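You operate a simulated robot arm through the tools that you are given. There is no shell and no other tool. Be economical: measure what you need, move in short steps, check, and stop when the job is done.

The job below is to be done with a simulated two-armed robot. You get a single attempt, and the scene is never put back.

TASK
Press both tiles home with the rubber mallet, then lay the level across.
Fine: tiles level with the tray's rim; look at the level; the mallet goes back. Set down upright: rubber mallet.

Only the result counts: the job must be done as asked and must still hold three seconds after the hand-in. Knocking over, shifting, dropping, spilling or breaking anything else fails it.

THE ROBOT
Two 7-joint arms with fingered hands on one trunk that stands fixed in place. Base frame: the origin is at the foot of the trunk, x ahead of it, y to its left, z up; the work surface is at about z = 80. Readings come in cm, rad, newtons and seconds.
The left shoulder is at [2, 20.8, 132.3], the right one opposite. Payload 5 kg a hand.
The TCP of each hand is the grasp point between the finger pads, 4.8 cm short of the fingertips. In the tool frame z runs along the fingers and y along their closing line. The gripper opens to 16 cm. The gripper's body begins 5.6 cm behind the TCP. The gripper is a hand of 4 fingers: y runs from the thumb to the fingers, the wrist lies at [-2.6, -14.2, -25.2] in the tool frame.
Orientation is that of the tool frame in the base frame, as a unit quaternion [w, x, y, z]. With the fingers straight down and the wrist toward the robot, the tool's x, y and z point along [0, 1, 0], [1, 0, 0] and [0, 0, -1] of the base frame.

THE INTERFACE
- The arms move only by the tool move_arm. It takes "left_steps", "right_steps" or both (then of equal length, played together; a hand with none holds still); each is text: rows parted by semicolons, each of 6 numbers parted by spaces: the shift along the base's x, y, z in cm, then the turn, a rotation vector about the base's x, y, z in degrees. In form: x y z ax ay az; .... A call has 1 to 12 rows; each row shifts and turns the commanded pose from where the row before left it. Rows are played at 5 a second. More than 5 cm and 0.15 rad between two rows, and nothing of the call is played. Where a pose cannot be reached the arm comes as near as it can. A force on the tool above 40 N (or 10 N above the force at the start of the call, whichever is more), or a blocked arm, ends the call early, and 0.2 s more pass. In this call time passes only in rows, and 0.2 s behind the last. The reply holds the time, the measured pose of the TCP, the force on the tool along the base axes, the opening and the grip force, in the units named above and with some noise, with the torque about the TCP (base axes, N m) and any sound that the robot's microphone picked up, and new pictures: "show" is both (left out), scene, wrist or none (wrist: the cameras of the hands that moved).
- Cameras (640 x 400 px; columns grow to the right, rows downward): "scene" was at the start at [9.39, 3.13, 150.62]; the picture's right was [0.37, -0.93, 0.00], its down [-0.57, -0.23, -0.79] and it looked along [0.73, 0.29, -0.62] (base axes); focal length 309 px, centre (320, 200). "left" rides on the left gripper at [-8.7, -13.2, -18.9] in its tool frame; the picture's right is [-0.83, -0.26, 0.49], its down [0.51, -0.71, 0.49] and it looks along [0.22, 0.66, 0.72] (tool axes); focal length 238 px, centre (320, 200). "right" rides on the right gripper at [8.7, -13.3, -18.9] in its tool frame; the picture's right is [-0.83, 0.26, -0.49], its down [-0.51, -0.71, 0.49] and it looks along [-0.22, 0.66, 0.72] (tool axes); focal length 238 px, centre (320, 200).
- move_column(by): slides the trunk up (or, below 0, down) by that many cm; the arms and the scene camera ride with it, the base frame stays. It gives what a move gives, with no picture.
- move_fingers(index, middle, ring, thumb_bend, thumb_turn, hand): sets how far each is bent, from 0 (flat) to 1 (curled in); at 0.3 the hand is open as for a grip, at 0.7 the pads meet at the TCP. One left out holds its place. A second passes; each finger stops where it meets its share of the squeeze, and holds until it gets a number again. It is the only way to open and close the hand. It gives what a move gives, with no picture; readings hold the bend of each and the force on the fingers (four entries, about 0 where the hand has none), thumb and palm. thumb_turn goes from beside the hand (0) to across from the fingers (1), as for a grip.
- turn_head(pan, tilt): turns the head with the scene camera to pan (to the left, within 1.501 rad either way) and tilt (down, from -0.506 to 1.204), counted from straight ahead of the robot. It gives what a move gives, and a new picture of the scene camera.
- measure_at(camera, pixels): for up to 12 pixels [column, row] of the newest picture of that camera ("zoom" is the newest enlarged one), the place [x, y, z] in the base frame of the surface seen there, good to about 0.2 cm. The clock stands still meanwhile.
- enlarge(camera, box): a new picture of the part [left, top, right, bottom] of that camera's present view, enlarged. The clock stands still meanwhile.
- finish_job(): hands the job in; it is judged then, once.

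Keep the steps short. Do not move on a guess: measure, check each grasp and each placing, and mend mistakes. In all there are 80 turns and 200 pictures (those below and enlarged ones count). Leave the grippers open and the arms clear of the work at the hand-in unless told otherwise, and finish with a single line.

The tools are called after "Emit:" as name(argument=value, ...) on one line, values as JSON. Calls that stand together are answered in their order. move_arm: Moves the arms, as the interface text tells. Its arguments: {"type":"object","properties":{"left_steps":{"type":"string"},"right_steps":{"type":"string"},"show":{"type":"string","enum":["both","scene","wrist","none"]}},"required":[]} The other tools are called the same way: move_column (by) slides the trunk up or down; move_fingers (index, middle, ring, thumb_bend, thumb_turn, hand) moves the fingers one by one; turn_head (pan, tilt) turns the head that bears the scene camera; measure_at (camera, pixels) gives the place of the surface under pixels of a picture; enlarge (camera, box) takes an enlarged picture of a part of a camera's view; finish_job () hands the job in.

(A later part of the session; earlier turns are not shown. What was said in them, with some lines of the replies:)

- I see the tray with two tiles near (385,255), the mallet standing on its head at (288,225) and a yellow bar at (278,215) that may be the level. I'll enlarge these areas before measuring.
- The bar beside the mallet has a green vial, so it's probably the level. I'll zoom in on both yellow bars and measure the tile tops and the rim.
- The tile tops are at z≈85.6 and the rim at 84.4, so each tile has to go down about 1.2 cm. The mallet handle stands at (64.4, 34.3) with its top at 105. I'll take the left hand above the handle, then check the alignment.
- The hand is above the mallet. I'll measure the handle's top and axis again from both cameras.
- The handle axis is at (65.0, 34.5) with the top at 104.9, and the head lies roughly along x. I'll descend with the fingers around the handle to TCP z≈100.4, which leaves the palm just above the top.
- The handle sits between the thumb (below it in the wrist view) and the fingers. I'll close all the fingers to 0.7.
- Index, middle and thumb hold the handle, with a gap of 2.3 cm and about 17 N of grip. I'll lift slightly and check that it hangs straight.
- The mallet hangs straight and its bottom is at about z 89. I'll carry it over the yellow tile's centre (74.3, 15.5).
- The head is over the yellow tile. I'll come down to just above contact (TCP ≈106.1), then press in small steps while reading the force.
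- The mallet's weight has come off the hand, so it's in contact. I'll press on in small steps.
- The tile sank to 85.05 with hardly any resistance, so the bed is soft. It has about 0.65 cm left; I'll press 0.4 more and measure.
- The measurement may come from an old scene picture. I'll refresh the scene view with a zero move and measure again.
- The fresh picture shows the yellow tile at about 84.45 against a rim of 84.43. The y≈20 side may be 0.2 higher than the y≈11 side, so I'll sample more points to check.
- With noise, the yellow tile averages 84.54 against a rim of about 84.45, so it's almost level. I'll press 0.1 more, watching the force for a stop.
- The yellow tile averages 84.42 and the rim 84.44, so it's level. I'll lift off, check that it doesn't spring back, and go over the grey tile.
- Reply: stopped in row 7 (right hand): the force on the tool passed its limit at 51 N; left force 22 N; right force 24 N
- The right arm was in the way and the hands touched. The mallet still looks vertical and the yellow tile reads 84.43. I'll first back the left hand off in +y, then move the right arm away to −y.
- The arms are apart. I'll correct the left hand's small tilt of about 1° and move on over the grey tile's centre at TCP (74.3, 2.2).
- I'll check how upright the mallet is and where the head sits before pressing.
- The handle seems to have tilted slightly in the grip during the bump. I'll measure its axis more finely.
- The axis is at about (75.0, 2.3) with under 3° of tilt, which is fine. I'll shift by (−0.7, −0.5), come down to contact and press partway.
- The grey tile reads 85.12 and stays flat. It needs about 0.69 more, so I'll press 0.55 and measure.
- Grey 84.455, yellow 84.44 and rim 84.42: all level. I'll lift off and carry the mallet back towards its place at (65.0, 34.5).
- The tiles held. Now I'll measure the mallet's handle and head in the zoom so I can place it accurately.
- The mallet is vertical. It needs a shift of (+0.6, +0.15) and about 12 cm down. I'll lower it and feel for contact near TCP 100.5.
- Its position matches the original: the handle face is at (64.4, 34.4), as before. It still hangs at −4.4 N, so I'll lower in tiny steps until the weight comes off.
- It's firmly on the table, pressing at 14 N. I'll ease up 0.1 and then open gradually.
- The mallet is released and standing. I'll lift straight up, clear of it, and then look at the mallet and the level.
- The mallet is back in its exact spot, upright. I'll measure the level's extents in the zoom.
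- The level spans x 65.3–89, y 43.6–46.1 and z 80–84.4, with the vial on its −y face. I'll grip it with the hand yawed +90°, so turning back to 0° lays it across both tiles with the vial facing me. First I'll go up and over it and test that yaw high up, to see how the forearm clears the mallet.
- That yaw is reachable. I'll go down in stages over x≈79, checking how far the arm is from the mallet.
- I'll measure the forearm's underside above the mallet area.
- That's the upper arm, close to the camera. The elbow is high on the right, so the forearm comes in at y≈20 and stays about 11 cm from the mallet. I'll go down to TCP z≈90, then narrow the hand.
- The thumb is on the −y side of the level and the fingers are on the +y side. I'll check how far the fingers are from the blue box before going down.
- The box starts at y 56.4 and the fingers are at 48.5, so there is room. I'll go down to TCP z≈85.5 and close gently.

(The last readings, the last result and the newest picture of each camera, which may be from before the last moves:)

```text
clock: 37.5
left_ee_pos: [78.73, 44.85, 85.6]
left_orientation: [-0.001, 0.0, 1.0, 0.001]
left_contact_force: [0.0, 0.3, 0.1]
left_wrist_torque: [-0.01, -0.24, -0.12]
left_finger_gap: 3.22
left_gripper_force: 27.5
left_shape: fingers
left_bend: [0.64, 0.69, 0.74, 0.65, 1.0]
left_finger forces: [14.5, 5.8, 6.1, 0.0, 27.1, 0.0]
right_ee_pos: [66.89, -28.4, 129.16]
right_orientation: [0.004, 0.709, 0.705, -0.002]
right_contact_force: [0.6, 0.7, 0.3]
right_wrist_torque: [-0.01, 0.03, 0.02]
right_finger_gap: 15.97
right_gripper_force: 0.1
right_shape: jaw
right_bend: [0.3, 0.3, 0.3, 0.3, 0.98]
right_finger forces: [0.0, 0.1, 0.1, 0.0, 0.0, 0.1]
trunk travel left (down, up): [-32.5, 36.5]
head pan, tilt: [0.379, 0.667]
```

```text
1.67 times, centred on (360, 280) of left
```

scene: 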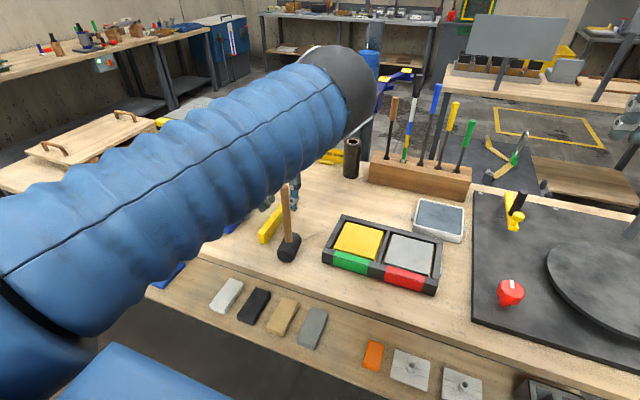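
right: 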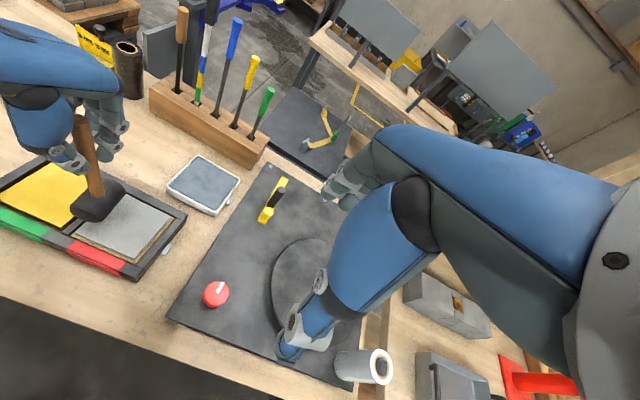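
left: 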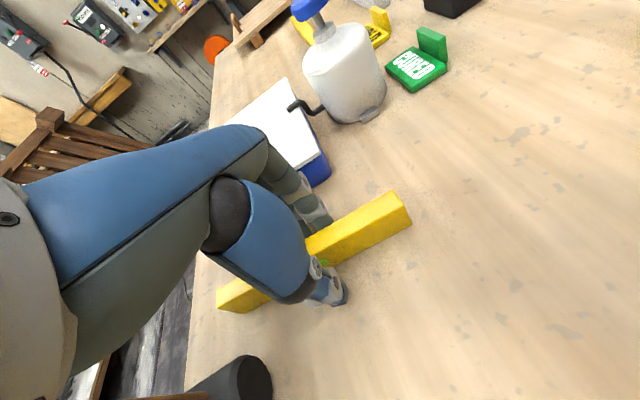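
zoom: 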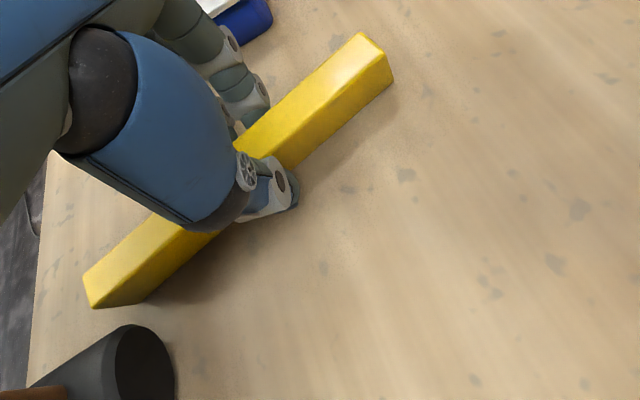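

All three fingers and the thumb hold the level at 27 N, but it has yawed a little in the grip. I'll lift it gently and measure its yaw and its distance from the mallet.

Emit:
move_arm(left_steps="0 0 1 0 0 0;0 0 2 0 0 0;0 0 3 0 0 0;0 0 0 0 0 0")

Emit:
enlarge(camera="scene", box=[220, 150, 340, 270])

Emit:
enlarge(camera="left", box=[180, 160, 460, 400])

```text
clock: 38.5
left_ee_pos: [78.76, 44.98, 91.42]
left_orientation: [-0.002, 0.0, 1.0, 0.001]
left_contact_force: [0.3, 0.1, -3.1]
left_wrist_torque: [-0.01, 0.01, 0.0]
left_finger_gap: 3.2
left_gripper_force: 25.8
left_shape: fingers
left_bend: [0.64, 0.7, 0.74, 0.65, 1.0]
left_finger forces: [14.4, 6.3, 5.2, 0.0, 26.4, 0.0]
right_ee_pos: [66.91, -28.42, 129.18]
right_orientation: [0.004, 0.709, 0.705, -0.001]
right_contact_force: [0.3, -0.6, 0.3]
right_wrist_torque: [-0.03, 0.05, 0.0]
right_finger_gap: 15.97
right_gripper_force: 0.1
right_shape: jaw
right_bend: [0.3, 0.3, 0.3, 0.3, 0.98]
right_finger forces: [0.0, 0.1, 0.1, 0.0, 0.1, 0.1]
trunk travel left (down, up): [-32.5, 36.5]
head pan, tilt: [0.379, 0.667]
```

scene: 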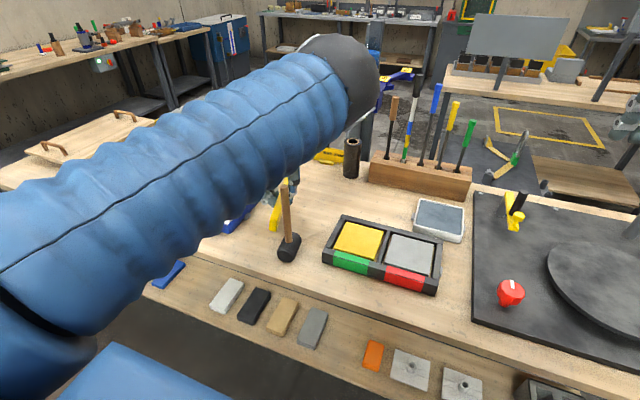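
left: 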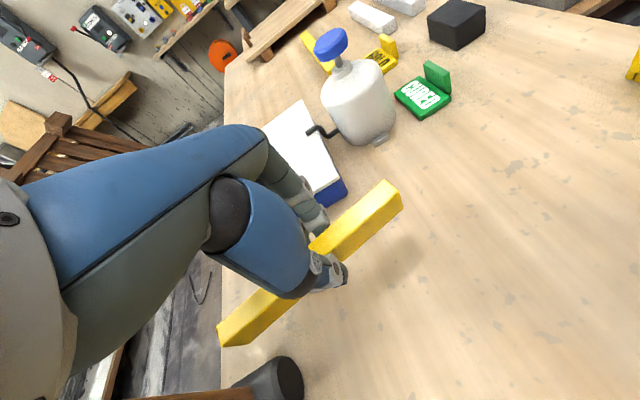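

```text
3.33 times, centred on (280, 210) of scene
```

zoom: 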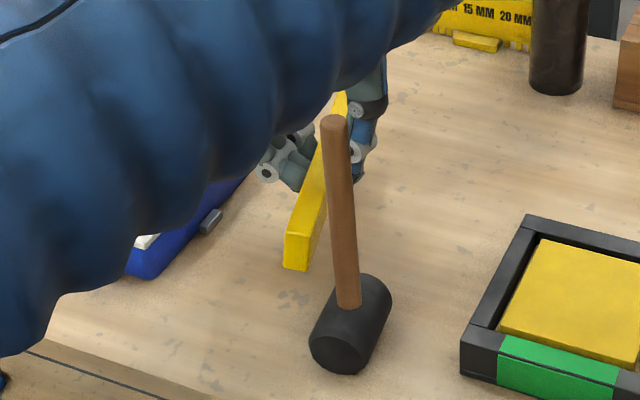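

```text
1.67 times, centred on (320, 280) of left
```

zoom: 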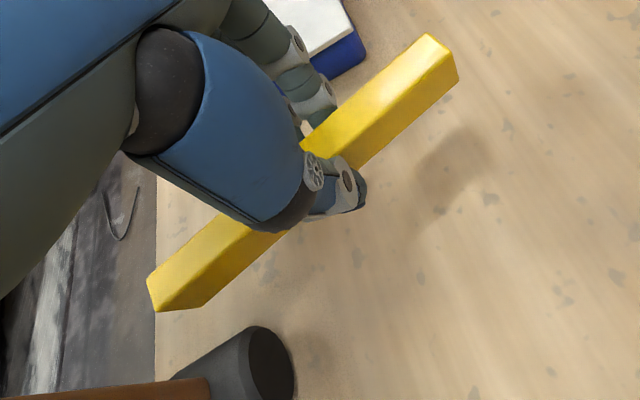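

Emit:
measure_at(camera="zoom", pixels=[[152, 280], [205, 300], [175, 295], [425, 42], [450, 75], [230, 240], [185, 270], [380, 95], [400, 110], [390, 70], [262, 238], [225, 290]])

```text
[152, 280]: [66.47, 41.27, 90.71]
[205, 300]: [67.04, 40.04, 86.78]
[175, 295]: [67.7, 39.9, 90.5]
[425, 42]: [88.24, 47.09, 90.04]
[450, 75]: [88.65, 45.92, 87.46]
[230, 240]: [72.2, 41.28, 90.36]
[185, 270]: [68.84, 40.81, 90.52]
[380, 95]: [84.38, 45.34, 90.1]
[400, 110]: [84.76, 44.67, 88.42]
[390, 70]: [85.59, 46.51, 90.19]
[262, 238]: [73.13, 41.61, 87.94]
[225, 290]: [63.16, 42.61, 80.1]
```

The level is about 15° off the tool's line, with its centre near (77.7, 44.1). I'll lift it to z≈116 to clear the mallet's 105 top, then turn back about −z.

Emit:
move_arm(left_steps="0 0 3 0 0 0;0 0 4 0 0 0;0 0 4.5 0 0 0;0 0 4.5 0 0 0;0 0 4.5 0 0 0;0 0 4.5 0 0 0;0 0 0 0 0 0", show="wrist")

Emit:
move_arm(left_steps="0 0 0 0 0 -8.3;0 0 0 0 0 -8.3;0 0 0 0 0 -8.3;0 0 0 0 0 -8.3;0 0 0 0 0 -8.3;0 0 0 0 0 -8.3;0 0 0 0 0 -8.3;0 0 0 0 0 -8.3;0 0 0 0 0 -8.3;0 0 0 0 0 -8.3;0 0 0 0 0 -8.3;0 0 0 0 0 -8.3")

```text
clock: 40.1
left_ee_pos: [78.84, 45.19, 116.46]
left_orientation: [-0.003, 0.0, 1.0, 0.001]
left_contact_force: [0.0, 0.6, -2.9]
left_wrist_torque: [0.0, -0.01, 0.03]
left_finger_gap: 3.2
left_gripper_force: 26.1
left_shape: fingers
left_bend: [0.64, 0.7, 0.74, 0.65, 1.0]
left_finger forces: [14.4, 6.3, 5.2, 0.0, 26.3, 0.0]
right_ee_pos: [66.98, -28.43, 129.04]
right_orientation: [0.003, 0.709, 0.705, -0.002]
right_contact_force: [1.1, -0.3, -0.3]
right_wrist_torque: [-0.05, 0.09, 0.0]
right_finger_gap: 15.96
right_gripper_force: 0.1
right_shape: jaw
right_bend: [0.3, 0.3, 0.3, 0.3, 0.98]
right_finger forces: [0.0, 0.0, 0.1, 0.0, 0.0, 0.0]
trunk travel left (down, up): [-32.5, 36.5]
head pan, tilt: [0.379, 0.667]
```

left: 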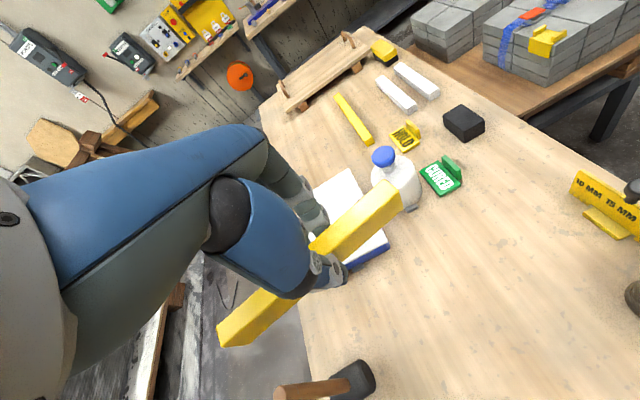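

```text
clock: 42.7
left_ee_pos: [78.91, 45.08, 116.8]
left_orientation: [0.001, 0.764, 0.645, 0.001]
left_contact_force: [-0.4, -0.1, -2.9]
left_wrist_torque: [-0.1, -0.01, -0.01]
left_finger_gap: 3.2
left_gripper_force: 26.3
left_shape: fingers
left_bend: [0.64, 0.71, 0.74, 0.65, 1.0]
left_finger forces: [14.1, 6.3, 5.2, 0.1, 26.0, 0.0]
right_ee_pos: [66.87, -28.3, 129.22]
right_orientation: [0.005, 0.709, 0.706, -0.002]
right_contact_force: [-0.6, 1.0, 0.3]
right_wrist_torque: [-0.11, 0.0, -0.04]
right_finger_gap: 15.94
right_gripper_force: 0.1
right_shape: jaw
right_bend: [0.3, 0.3, 0.3, 0.3, 0.98]
right_finger forces: [0.0, 0.0, 0.0, 0.0, 0.0, 0.0]
trunk travel left (down, up): [-32.5, 36.5]
head pan, tilt: [0.379, 0.667]
```

scene: 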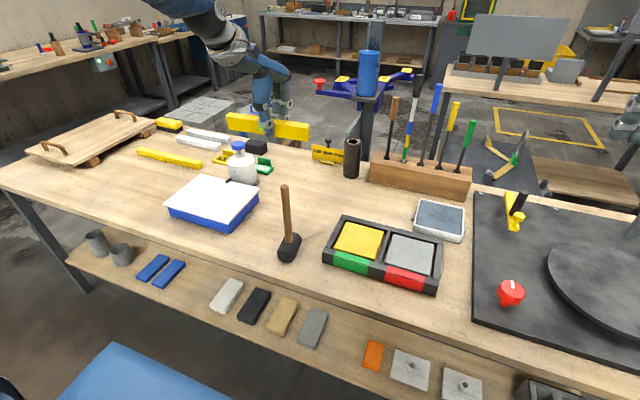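
left: 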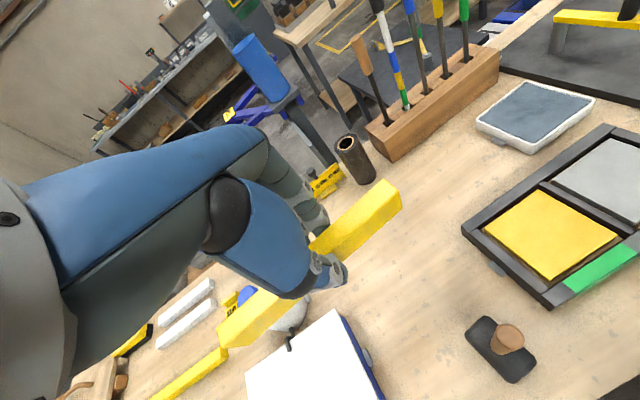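

The level is turned and held. I'll carry it over the tray at height, add the last −5.4° of yaw, and then measure it.

Emit:
move_arm(left_steps="-0.44 -4.19 0 0 0 -2.7;-0.44 -4.19 0 0 0 -2.7;-0.44 -4.19 0 0 0 0;-0.44 -4.19 0 0 0 0;-0.44 -4.19 0 0 0 0;-0.44 -4.19 0 0 0 0;-0.44 -4.19 -1 0 0 0;-0.44 -4.19 -2 0 0 0;-0.44 -4.19 -3 0 0 0;0 0 -4 0 0 0;0 0 0 0 0 0")

Emit:
enlarge(camera="scene", box=[300, 150, 480, 300])

Emit:
enlarge(camera="left", box=[180, 160, 460, 400])

```text
refused: row 9 steps farther than a row can; nothing moved
```

```text
2.67 times, centred on (390, 225) of scene
```

zoom: 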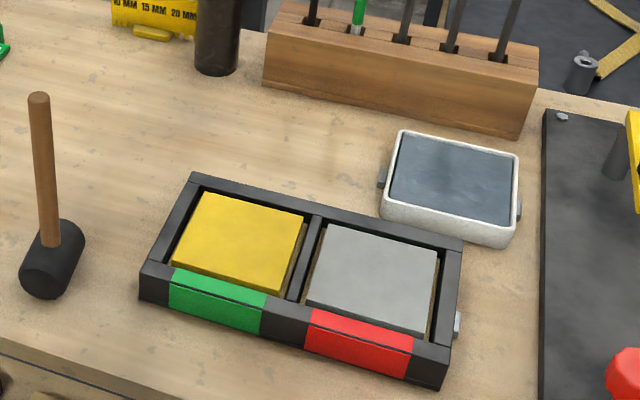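

```text
1.67 times, centred on (320, 280) of left
```

zoom: 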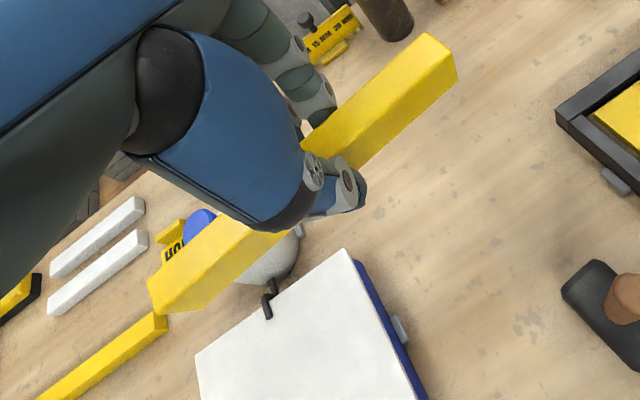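

One row was too long, so nothing moved. I'll resend it with shorter steps.

Emit:
move_arm(left_steps="-0.44 -4.19 0 0 0 -2.7;-0.44 -4.19 0 0 0 -2.7;-0.44 -4.19 0 0 0 0;-0.44 -4.19 0 0 0 0;-0.44 -4.19 0 0 0 0;-0.44 -4.19 0 0 0 0;-0.44 -4.19 -1 0 0 0;-0.44 -4.19 -2 0 0 0;-0.44 -4.19 -2 0 0 0;0 0 -4 0 0 0;0 0 0 0 0 0")

Emit:
enlarge(camera="scene", box=[300, 150, 480, 300])

Emit:
enlarge(camera="left", box=[180, 160, 460, 400])

```text
clock: 45.1
left_ee_pos: [74.85, 7.08, 108.03]
left_orientation: [0.0, 0.793, 0.609, 0.002]
left_contact_force: [-1.3, -0.7, -1.1]
left_wrist_torque: [0.03, -0.13, -0.04]
left_finger_gap: 3.22
left_gripper_force: 25.4
left_shape: fingers
left_bend: [0.64, 0.71, 0.74, 0.65, 1.0]
left_finger forces: [13.9, 6.3, 5.1, 0.1, 25.5, 0.0]
right_ee_pos: [66.71, -28.6, 129.07]
right_orientation: [0.004, 0.709, 0.705, -0.001]
right_contact_force: [-0.8, -1.3, 1.2]
right_wrist_torque: [0.1, -0.07, 0.02]
right_finger_gap: 15.96
right_gripper_force: 0.0
right_shape: jaw
right_bend: [0.3, 0.3, 0.3, 0.3, 0.98]
right_finger forces: [0.1, 0.0, 0.1, 0.0, 0.1, 0.1]
trunk travel left (down, up): [-32.5, 36.5]
head pan, tilt: [0.379, 0.667]
```

scene: 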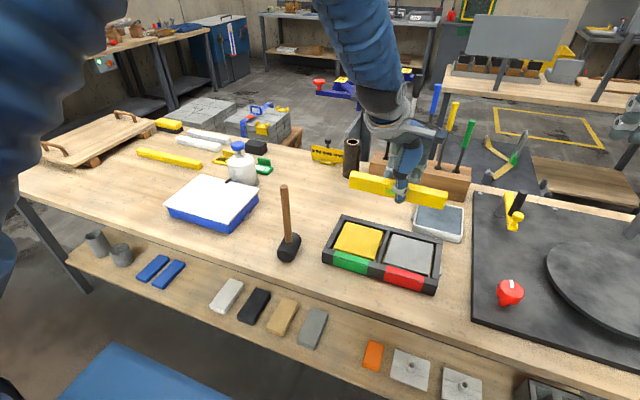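
left: 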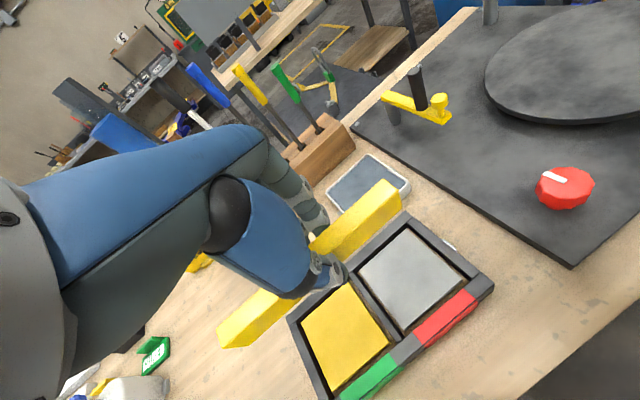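

```text
2.67 times, centred on (390, 225) of scene
```

zoom: 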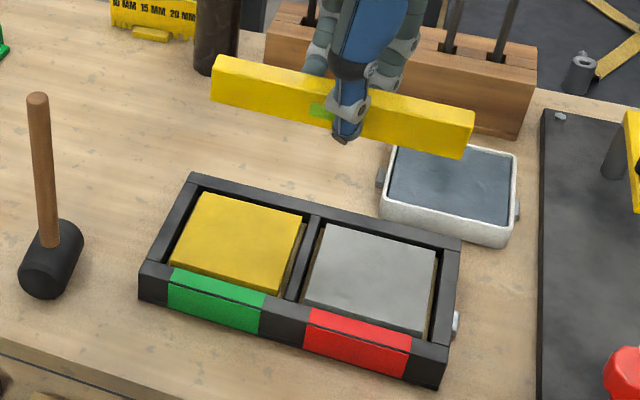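

```text
1.67 times, centred on (320, 280) of left
```

zoom: 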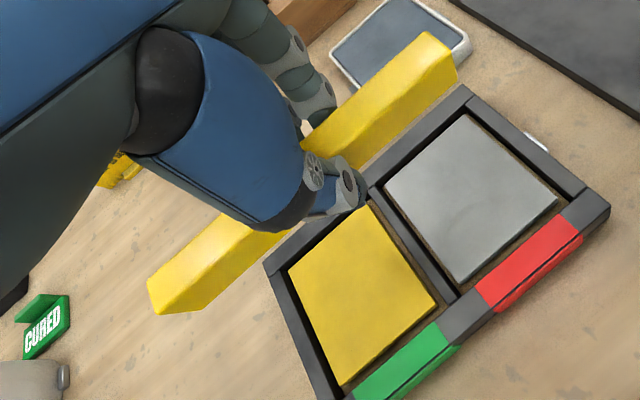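

The vial now faces the camera. I'll measure the level's ends, height and yaw.

Emit:
measure_at(camera="scene", pixels=[[351, 178], [351, 184], [360, 188], [380, 193], [420, 200], [437, 204], [444, 200], [443, 206], [365, 175], [430, 190], [352, 173], [446, 194]])

```text
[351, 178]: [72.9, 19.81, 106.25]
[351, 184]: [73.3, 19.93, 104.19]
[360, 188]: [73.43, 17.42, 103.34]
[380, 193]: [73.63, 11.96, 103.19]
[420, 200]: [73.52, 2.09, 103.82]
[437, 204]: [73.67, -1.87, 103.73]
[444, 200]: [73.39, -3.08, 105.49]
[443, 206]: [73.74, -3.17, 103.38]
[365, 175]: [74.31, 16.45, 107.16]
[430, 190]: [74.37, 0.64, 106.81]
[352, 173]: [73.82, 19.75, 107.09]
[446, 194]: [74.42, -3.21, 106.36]
```

The level spans y −3.4 to 20.0 at x≈74.8, yawed about 0.8° with its left end about 0.4 cm high. I'll correct both, shift slightly and descend to about 0.8 cm above the tiles.

Emit:
move_arm(left_steps="-0.3 0.2 -3 -1.3 0 -0.8;0 0 -4 0 0 0;0 0 -4 0 0 0;0 0 -4 0 0 0;0 0 -2.1 0 0 0;0 0 0 0 0 0")

Emit:
enlarge(camera="scene", box=[300, 180, 480, 310])

Emit:
measure_at(camera="scene", pixels=[[345, 230], [350, 232], [360, 235], [375, 240], [415, 250], [425, 252], [430, 253], [350, 226], [365, 229], [420, 241], [428, 243]])

```text
clock: 46.5
left_ee_pos: [74.42, 7.41, 90.84]
left_orientation: [0.009, 0.798, 0.603, -0.006]
left_contact_force: [-0.2, 0.7, -1.4]
left_wrist_torque: [-0.03, -0.01, -0.02]
left_finger_gap: 3.2
left_gripper_force: 25.3
left_shape: fingers
left_bend: [0.64, 0.71, 0.74, 0.65, 1.0]
left_finger forces: [13.7, 6.4, 5.1, 0.1, 25.6, 0.0]
right_ee_pos: [66.87, -28.39, 129.11]
right_orientation: [0.003, 0.71, 0.705, -0.001]
right_contact_force: [0.1, -0.2, -0.2]
right_wrist_torque: [-0.05, 0.02, -0.01]
right_finger_gap: 15.97
right_gripper_force: 0.0
right_shape: jaw
right_bend: [0.3, 0.3, 0.3, 0.3, 0.98]
right_finger forces: [0.1, 0.0, 0.0, 0.0, 0.1, 0.0]
trunk travel left (down, up): [-32.5, 36.5]
head pan, tilt: [0.379, 0.667]
```

scene: 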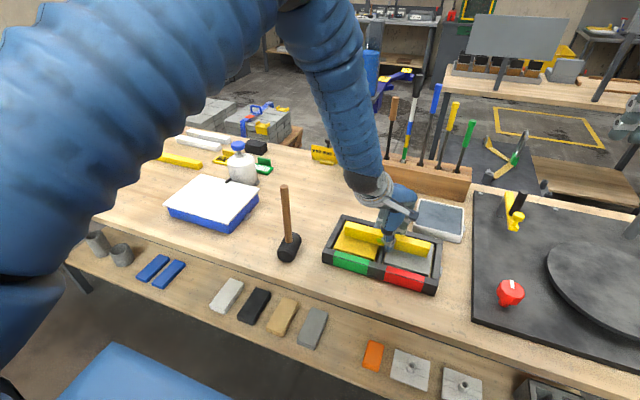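
left: 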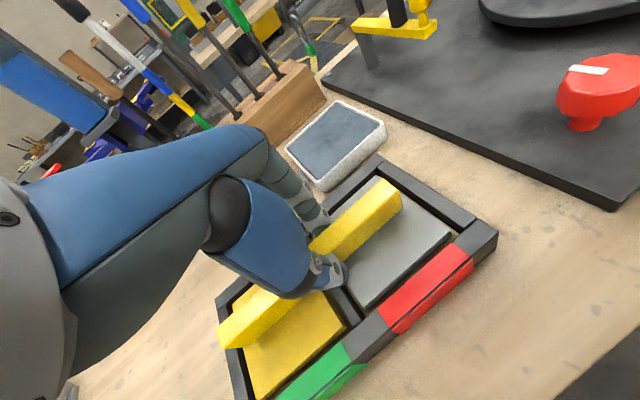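

```text
3.08 times, centred on (390, 245) of scene
```

zoom: 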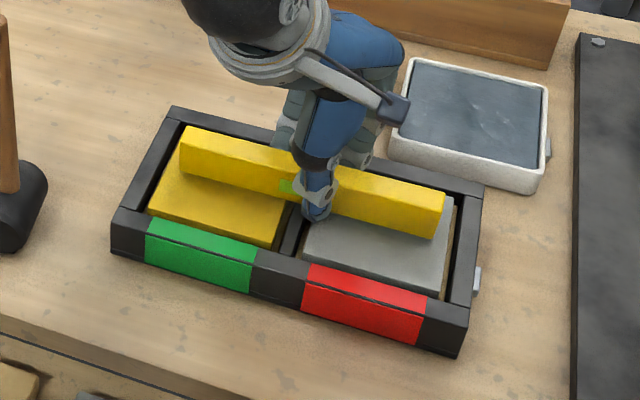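

```text
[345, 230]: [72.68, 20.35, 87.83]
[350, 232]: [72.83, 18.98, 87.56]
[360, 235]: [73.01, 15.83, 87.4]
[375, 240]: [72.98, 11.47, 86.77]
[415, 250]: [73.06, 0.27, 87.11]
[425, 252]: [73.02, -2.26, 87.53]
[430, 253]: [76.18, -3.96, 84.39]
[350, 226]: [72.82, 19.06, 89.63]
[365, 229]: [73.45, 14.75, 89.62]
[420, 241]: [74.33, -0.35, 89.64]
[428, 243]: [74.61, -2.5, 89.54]
```

The level hangs true: its top is 89.6 at both ends and its bottom about 85.2. I'll lower it in small steps and stop at the first contact, so the tiles aren't pushed.

Emit:
move_arm(left_steps="0 0 -0.3 0 0 0;0 0 -0.2 0 0 0;0 0 -0.1 0 0 0;0 0 0 0 0 0", show="scene")

Emit:
measure_at(camera="scene", pixels=[[350, 227], [365, 230], [357, 228], [420, 242], [428, 245], [424, 244]])

Emit:
enlarge(camera="scene", box=[330, 200, 450, 290])

```text
clock: 47.5
left_ee_pos: [74.56, 7.46, 90.07]
left_orientation: [0.01, 0.797, 0.603, -0.005]
left_contact_force: [-0.2, 1.7, 10.0]
left_wrist_torque: [-0.03, 0.17, -0.04]
left_finger_gap: 3.21
left_gripper_force: 27.4
left_shape: fingers
left_bend: [0.64, 0.71, 0.74, 0.66, 1.0]
left_finger forces: [14.9, 6.7, 6.2, 0.1, 26.9, 0.1]
right_ee_pos: [66.71, -28.36, 129.15]
right_orientation: [0.004, 0.709, 0.705, -0.001]
right_contact_force: [0.2, 0.7, -0.3]
right_wrist_torque: [0.04, -0.04, 0.0]
right_finger_gap: 15.96
right_gripper_force: 0.1
right_shape: jaw
right_bend: [0.3, 0.3, 0.3, 0.3, 0.98]
right_finger forces: [0.0, 0.0, 0.0, 0.0, 0.0, 0.1]
trunk travel left (down, up): [-32.5, 36.5]
head pan, tilt: [0.379, 0.667]
```

scene: 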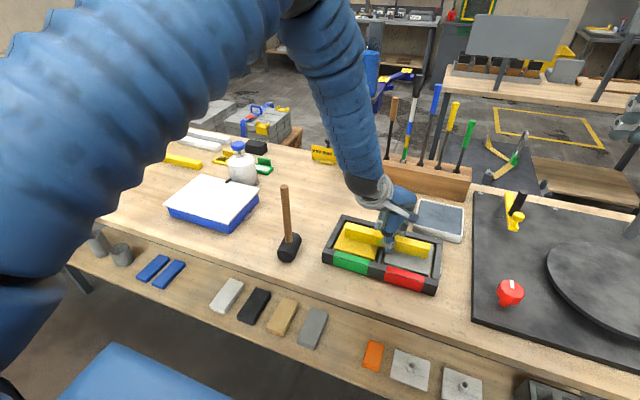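

```text
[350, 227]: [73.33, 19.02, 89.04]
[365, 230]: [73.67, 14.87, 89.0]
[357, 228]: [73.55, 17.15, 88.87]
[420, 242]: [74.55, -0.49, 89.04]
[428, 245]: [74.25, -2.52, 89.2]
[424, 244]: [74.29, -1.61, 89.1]
```

```text
4.44 times, centred on (390, 245) of scene
```

zoom: 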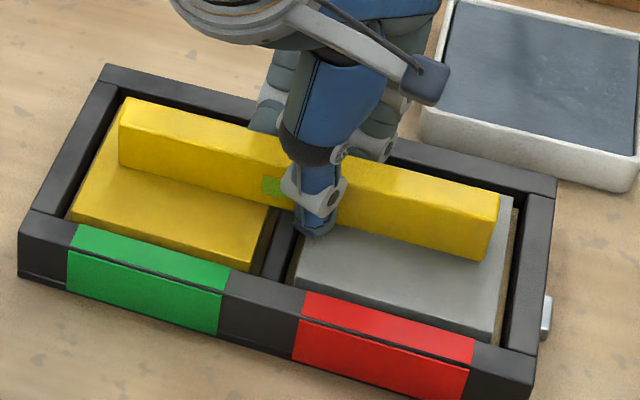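

There is contact at 10 N, and the level's top is at 89.0–89.1 at both ends. I'll ease up a touch and open a little to release.

Emit:
move_arm(left_steps="0 0 0.06 0 0 0;0 0 0 0 0 0", show="none")

Emit:
move_fingers(hand="left", index=0.6, middle=0.62, ring=0.62, thumb_bend=0.6)

Emit:
move_fingers(hand="left", index=0.5, middle=0.5, ring=0.5, thumb_bend=0.5)

Emit:
enlarge(camera="scene", box=[330, 200, 450, 290])

```text
clock: 48.1
left_ee_pos: [74.6, 7.38, 90.01]
left_orientation: [0.01, 0.797, 0.604, -0.004]
left_contact_force: [-0.3, -0.5, 14.2]
left_wrist_torque: [-0.06, 0.15, -0.08]
left_finger_gap: 3.22
left_gripper_force: 28.2
left_shape: fingers
left_bend: [0.64, 0.71, 0.74, 0.66, 1.0]
left_finger forces: [15.9, 7.3, 6.6, 0.0, 27.3, 0.0]
right_ee_pos: [66.73, -28.41, 129.16]
right_orientation: [0.005, 0.709, 0.705, -0.001]
right_contact_force: [0.5, -0.4, 1.1]
right_wrist_torque: [-0.01, 0.0, 0.0]
right_finger_gap: 15.96
right_gripper_force: 0.0
right_shape: jaw
right_bend: [0.3, 0.3, 0.3, 0.3, 0.98]
right_finger forces: [0.1, 0.0, 0.0, 0.0, 0.0, 0.0]
trunk travel left (down, up): [-32.5, 36.5]
head pan, tilt: [0.379, 0.667]
```

```text
clock: 49.1
left_ee_pos: [74.49, 7.48, 89.99]
left_orientation: [0.008, 0.798, 0.603, -0.005]
left_contact_force: [-0.3, 1.2, -0.2]
left_wrist_torque: [0.02, -0.01, 0.01]
left_finger_gap: 5.08
left_gripper_force: 0.1
left_shape: fingers
left_bend: [0.6, 0.62, 0.62, 0.6, 1.0]
left_finger forces: [0.0, 0.1, 0.0, 0.0, 0.0, 0.1]
right_ee_pos: [66.79, -28.45, 129.12]
right_orientation: [0.004, 0.709, 0.706, -0.001]
right_contact_force: [0.9, 0.2, -0.2]
right_wrist_torque: [0.01, -0.01, -0.02]
right_finger_gap: 15.94
right_gripper_force: 0.1
right_shape: jaw
right_bend: [0.3, 0.3, 0.3, 0.3, 0.98]
right_finger forces: [0.0, 0.1, 0.0, 0.1, 0.0, 0.0]
trunk travel left (down, up): [-32.5, 36.5]
head pan, tilt: [0.379, 0.667]
```

```text
clock: 50.1
left_ee_pos: [74.59, 7.39, 90.0]
left_orientation: [0.01, 0.797, 0.604, -0.006]
left_contact_force: [1.0, 0.6, 7.8]
left_wrist_torque: [0.1, -0.41, 0.03]
left_finger_gap: 9.07
left_gripper_force: 3.6
left_shape: fingers
left_bend: [0.5, 0.5, 0.5, 0.5, 1.0]
left_finger forces: [0.0, 7.7, 0.0, 0.0, 0.1, 0.1]
right_ee_pos: [66.75, -28.54, 129.16]
right_orientation: [0.003, 0.709, 0.705, -0.001]
right_contact_force: [0.3, 0.6, -0.5]
right_wrist_torque: [-0.01, -0.02, 0.03]
right_finger_gap: 15.96
right_gripper_force: 0.1
right_shape: jaw
right_bend: [0.3, 0.3, 0.3, 0.3, 0.98]
right_finger forces: [0.0, 0.0, 0.0, 0.1, 0.0, 0.0]
trunk travel left (down, up): [-32.5, 36.5]
head pan, tilt: [0.379, 0.667]
```

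```text
4.44 times, centred on (390, 245) of scene
```

zoom: 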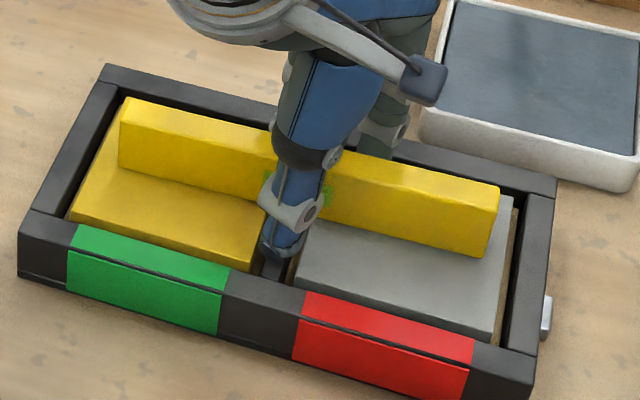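

The middle finger reads 7.7 N because the fingers lengthen as they open, so it's touching something below. I'll lift straight up at once.

Emit:
move_arm(left_steps="0 0 1 0 0 0;0 0 2 0 0 0;0 0 3 0 0 0;0 0 4 0 0 0;0 0 4.5 0 0 0;0 0 4.5 0 0 0;0 0 4.5 0 0 0")

Emit:
enlarge(camera="scene", box=[330, 200, 450, 290])

Emit:
enlarge(camera="scene", box=[375, 222, 405, 247])

Emit:
measure_at(camera="scene", pixels=[[347, 226], [357, 228], [370, 231], [410, 240], [420, 242], [428, 245], [395, 237], [345, 245], [365, 250], [355, 245], [395, 256], [420, 264]])

```text
clock: 51.7
left_ee_pos: [74.39, 7.36, 113.72]
left_orientation: [0.007, 0.798, 0.603, -0.007]
left_contact_force: [-1.2, -0.2, -2.1]
left_wrist_torque: [0.0, -0.21, 0.11]
left_finger_gap: 9.05
left_gripper_force: 0.0
left_shape: fingers
left_bend: [0.5, 0.5, 0.5, 0.5, 1.0]
left_finger forces: [0.0, 0.1, 0.0, 0.0, 0.0, 0.1]
right_ee_pos: [66.8, -28.45, 129.29]
right_orientation: [0.005, 0.709, 0.705, 0.0]
right_contact_force: [-1.0, -0.4, 0.3]
right_wrist_torque: [-0.02, -0.12, 0.01]
right_finger_gap: 15.98
right_gripper_force: 0.0
right_shape: jaw
right_bend: [0.3, 0.3, 0.3, 0.3, 0.98]
right_finger forces: [0.1, 0.0, 0.0, 0.1, 0.0, 0.0]
trunk travel left (down, up): [-32.5, 36.5]
head pan, tilt: [0.379, 0.667]
```

scene: 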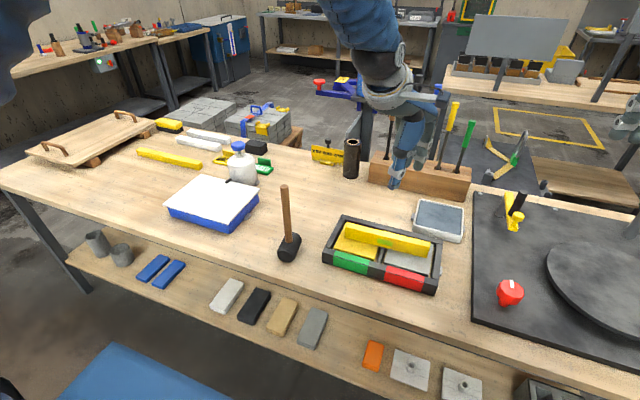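
left: 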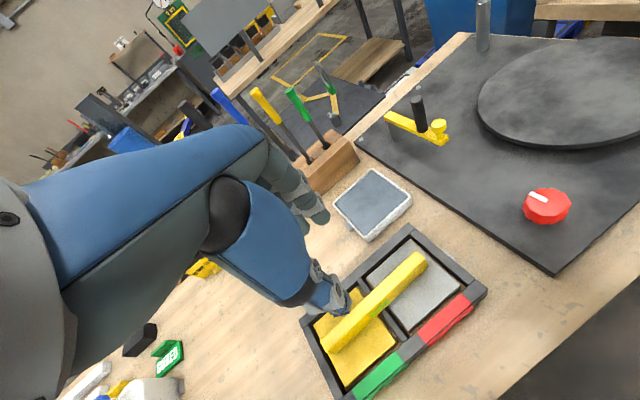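

```text
4.44 times, centred on (390, 245) of scene
```

zoom: 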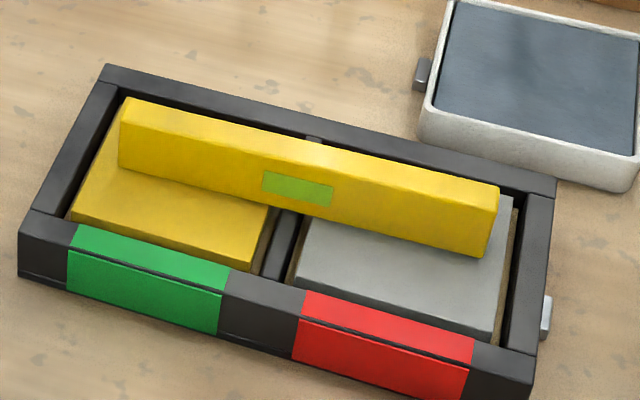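

```text
16.00 times, centred on (390, 234) of scene
```

zoom: 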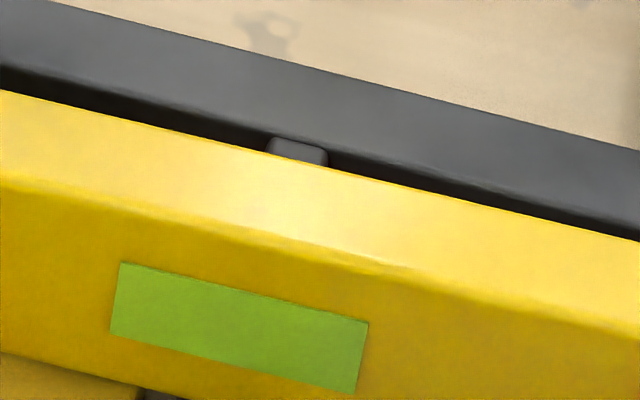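

```text
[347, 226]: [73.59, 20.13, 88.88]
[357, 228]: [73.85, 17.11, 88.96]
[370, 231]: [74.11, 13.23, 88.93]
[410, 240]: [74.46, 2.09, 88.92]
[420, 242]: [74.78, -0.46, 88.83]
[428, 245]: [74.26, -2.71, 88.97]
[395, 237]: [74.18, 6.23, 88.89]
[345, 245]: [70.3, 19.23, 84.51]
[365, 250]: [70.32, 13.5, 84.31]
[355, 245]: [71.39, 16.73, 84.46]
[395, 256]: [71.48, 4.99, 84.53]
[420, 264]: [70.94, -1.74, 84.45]
```

The level lies flat, with its top at 88.9 all along its length, and the vial shows no visible tilt. I'll move the left hand clear, open it and do a last check of tiles against rim.

Emit:
move_arm(left_steps="0 0 4 0 0 0;0 0 4 0 0 0;-1.8 4.5 0.5 0 0 0;-1.8 4.5 0.5 0 0 0;-1.8 4.5 0.5 0 0 0;-1.8 4.5 0 0 0 0;-1.8 4.5 0 0 0 0;-1.8 4.5 0 0 0 0;-1.8 4.5 0 0 0 0;-1.8 4.5 0 0 0 0;-1.8 4.5 0 0 0 0;-1.8 4.5 0 0 0 0", show="none")

Emit:
move_fingers(hand="left", index=0.3, middle=0.3, ring=0.3, thumb_bend=0.3)

Emit:
turn_head(pan=0.1, tilt=0.75)

Emit:
enlarge(camera="scene", box=[220, 140, 400, 270])

```text
clock: 54.3
left_ee_pos: [56.49, 52.75, 123.2]
left_orientation: [0.01, 0.798, 0.603, -0.006]
left_contact_force: [0.3, 0.8, -0.1]
left_wrist_torque: [-0.17, -0.04, 0.0]
left_finger_gap: 9.08
left_gripper_force: 0.1
left_shape: fingers
left_bend: [0.5, 0.5, 0.5, 0.5, 1.0]
left_finger forces: [0.0, 0.0, 0.0, 0.1, 0.1, 0.1]
right_ee_pos: [66.7, -28.1, 129.29]
right_orientation: [0.006, 0.708, 0.706, -0.003]
right_contact_force: [-0.4, 1.0, 0.5]
right_wrist_torque: [-0.21, -0.03, -0.03]
right_finger_gap: 15.97
right_gripper_force: 0.1
right_shape: jaw
right_bend: [0.3, 0.3, 0.3, 0.3, 0.98]
right_finger forces: [0.0, 0.0, 0.0, 0.0, 0.1, 0.1]
trunk travel left (down, up): [-32.5, 36.5]
head pan, tilt: [0.379, 0.667]
```

```text
clock: 55.3
left_ee_pos: [56.75, 52.51, 123.16]
left_orientation: [0.009, 0.797, 0.604, -0.005]
left_contact_force: [-0.6, 0.5, -0.7]
left_wrist_torque: [-0.02, 0.0, 0.02]
left_finger_gap: 16.99
left_gripper_force: 0.1
left_shape: fingers
left_bend: [0.3, 0.3, 0.3, 0.3, 0.98]
left_finger forces: [0.1, 0.0, 0.1, 0.0, 0.0, 0.0]
right_ee_pos: [66.81, -28.39, 129.24]
right_orientation: [0.005, 0.709, 0.705, -0.002]
right_contact_force: [-0.2, -0.3, 0.8]
right_wrist_torque: [-0.03, -0.01, 0.0]
right_finger_gap: 15.98
right_gripper_force: 0.0
right_shape: jaw
right_bend: [0.3, 0.3, 0.3, 0.3, 0.98]
right_finger forces: [0.1, 0.0, 0.0, 0.0, 0.0, 0.0]
trunk travel left (down, up): [-32.5, 36.5]
head pan, tilt: [0.379, 0.667]
```

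```text
clock: 56.0
left_ee_pos: [56.71, 52.48, 123.14]
left_orientation: [0.007, 0.798, 0.603, -0.005]
left_contact_force: [-0.3, -1.1, 0.4]
left_wrist_torque: [0.02, 0.0, -0.01]
left_finger_gap: 16.94
left_gripper_force: 0.0
left_shape: fingers
left_bend: [0.3, 0.3, 0.3, 0.3, 0.98]
left_finger forces: [0.0, 0.0, 0.1, 0.1, 0.0, 0.0]
right_ee_pos: [66.78, -28.36, 129.09]
right_orientation: [0.004, 0.709, 0.705, -0.001]
right_contact_force: [0.2, -0.1, -0.1]
right_wrist_torque: [0.03, -0.01, 0.02]
right_finger_gap: 15.97
right_gripper_force: 0.0
right_shape: jaw
right_bend: [0.3, 0.3, 0.3, 0.3, 0.98]
right_finger forces: [0.1, 0.1, 0.0, 0.1, 0.0, 0.1]
trunk travel left (down, up): [-32.5, 36.5]
head pan, tilt: [0.099, 0.75]
```

scene: 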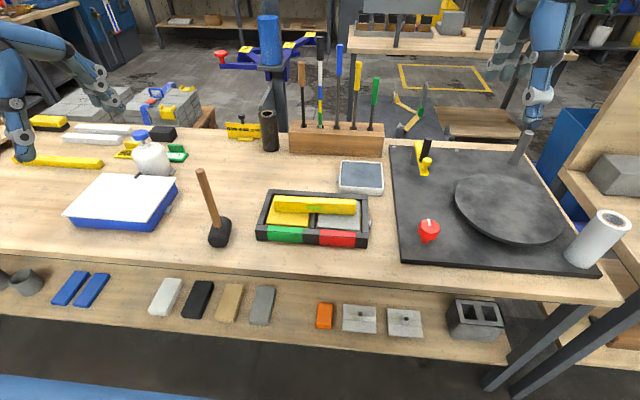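

```text
3.08 times, centred on (310, 205) of scene
```

zoom: 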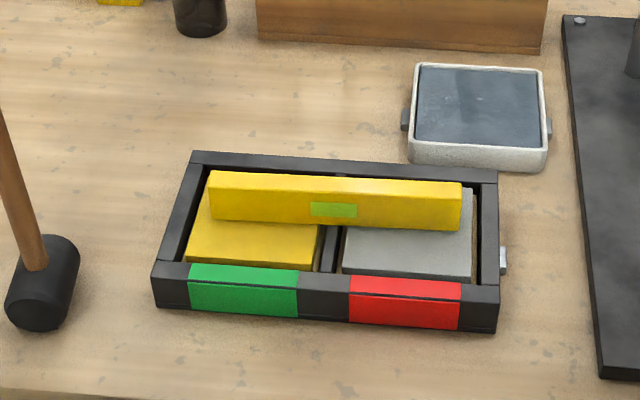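

Final measurement in the zoom: yellow tile, grey tile, rim and level top.

Emit:
measure_at(camera="zoom", pixels=[[210, 235], [240, 240], [270, 245], [300, 250], [220, 255], [290, 262], [360, 245], [390, 250], [420, 255], [450, 260], [365, 265], [440, 240]])

Emit:
measure_at(camera="zoom", pixels=[[185, 200], [178, 225], [172, 250], [490, 200], [490, 230], [490, 260], [240, 161], [400, 171], [230, 275], [400, 288], [330, 282], [480, 292]])

Emit:
measure_at(camera="zoom", pixels=[[215, 180], [225, 178], [240, 180], [260, 182], [280, 183], [300, 184], [370, 187], [390, 187], [410, 188], [430, 189], [445, 190], [455, 190]])

```text
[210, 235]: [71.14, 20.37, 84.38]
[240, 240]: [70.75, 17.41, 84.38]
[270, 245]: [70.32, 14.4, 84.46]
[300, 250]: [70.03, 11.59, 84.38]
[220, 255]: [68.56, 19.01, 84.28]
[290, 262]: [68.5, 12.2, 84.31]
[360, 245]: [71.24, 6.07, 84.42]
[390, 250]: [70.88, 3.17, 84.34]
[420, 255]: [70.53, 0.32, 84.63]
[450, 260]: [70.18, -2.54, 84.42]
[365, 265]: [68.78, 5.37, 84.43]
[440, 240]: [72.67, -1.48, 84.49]
```

```text
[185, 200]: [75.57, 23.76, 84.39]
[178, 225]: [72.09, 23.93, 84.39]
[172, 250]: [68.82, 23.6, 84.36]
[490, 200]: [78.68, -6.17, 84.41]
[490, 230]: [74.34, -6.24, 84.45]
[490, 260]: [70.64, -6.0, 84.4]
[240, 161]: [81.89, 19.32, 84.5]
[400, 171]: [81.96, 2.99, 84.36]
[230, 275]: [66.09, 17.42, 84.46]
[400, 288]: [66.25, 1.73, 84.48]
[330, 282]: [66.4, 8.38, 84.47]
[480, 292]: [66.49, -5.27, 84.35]
```

```text
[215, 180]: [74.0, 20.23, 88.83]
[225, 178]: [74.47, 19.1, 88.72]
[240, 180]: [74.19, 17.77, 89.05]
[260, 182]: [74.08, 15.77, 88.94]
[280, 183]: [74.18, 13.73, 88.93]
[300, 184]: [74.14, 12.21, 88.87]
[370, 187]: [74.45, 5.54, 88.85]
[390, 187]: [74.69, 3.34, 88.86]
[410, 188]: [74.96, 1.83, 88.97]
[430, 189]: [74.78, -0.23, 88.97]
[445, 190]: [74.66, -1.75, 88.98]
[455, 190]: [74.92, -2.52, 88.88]
```

Yellow reads 84.37, grey 84.46 and the rim 84.42. The level's top is 88.89 on the left and 88.92 on the right, the mallet stands in its place, and both hands are open and clear. I'll hand in.

Emit:
finish_job()

```text
The job is handed in.
```

Both tiles are pressed to within about 0.05 cm of the tray's rim, the level lies flat across them (ends within 0.03 cm; its vial shows no readable bubble), and the mallet stands upright in its original spot; the hands bumped once mid-job and nothing measurably shifted.
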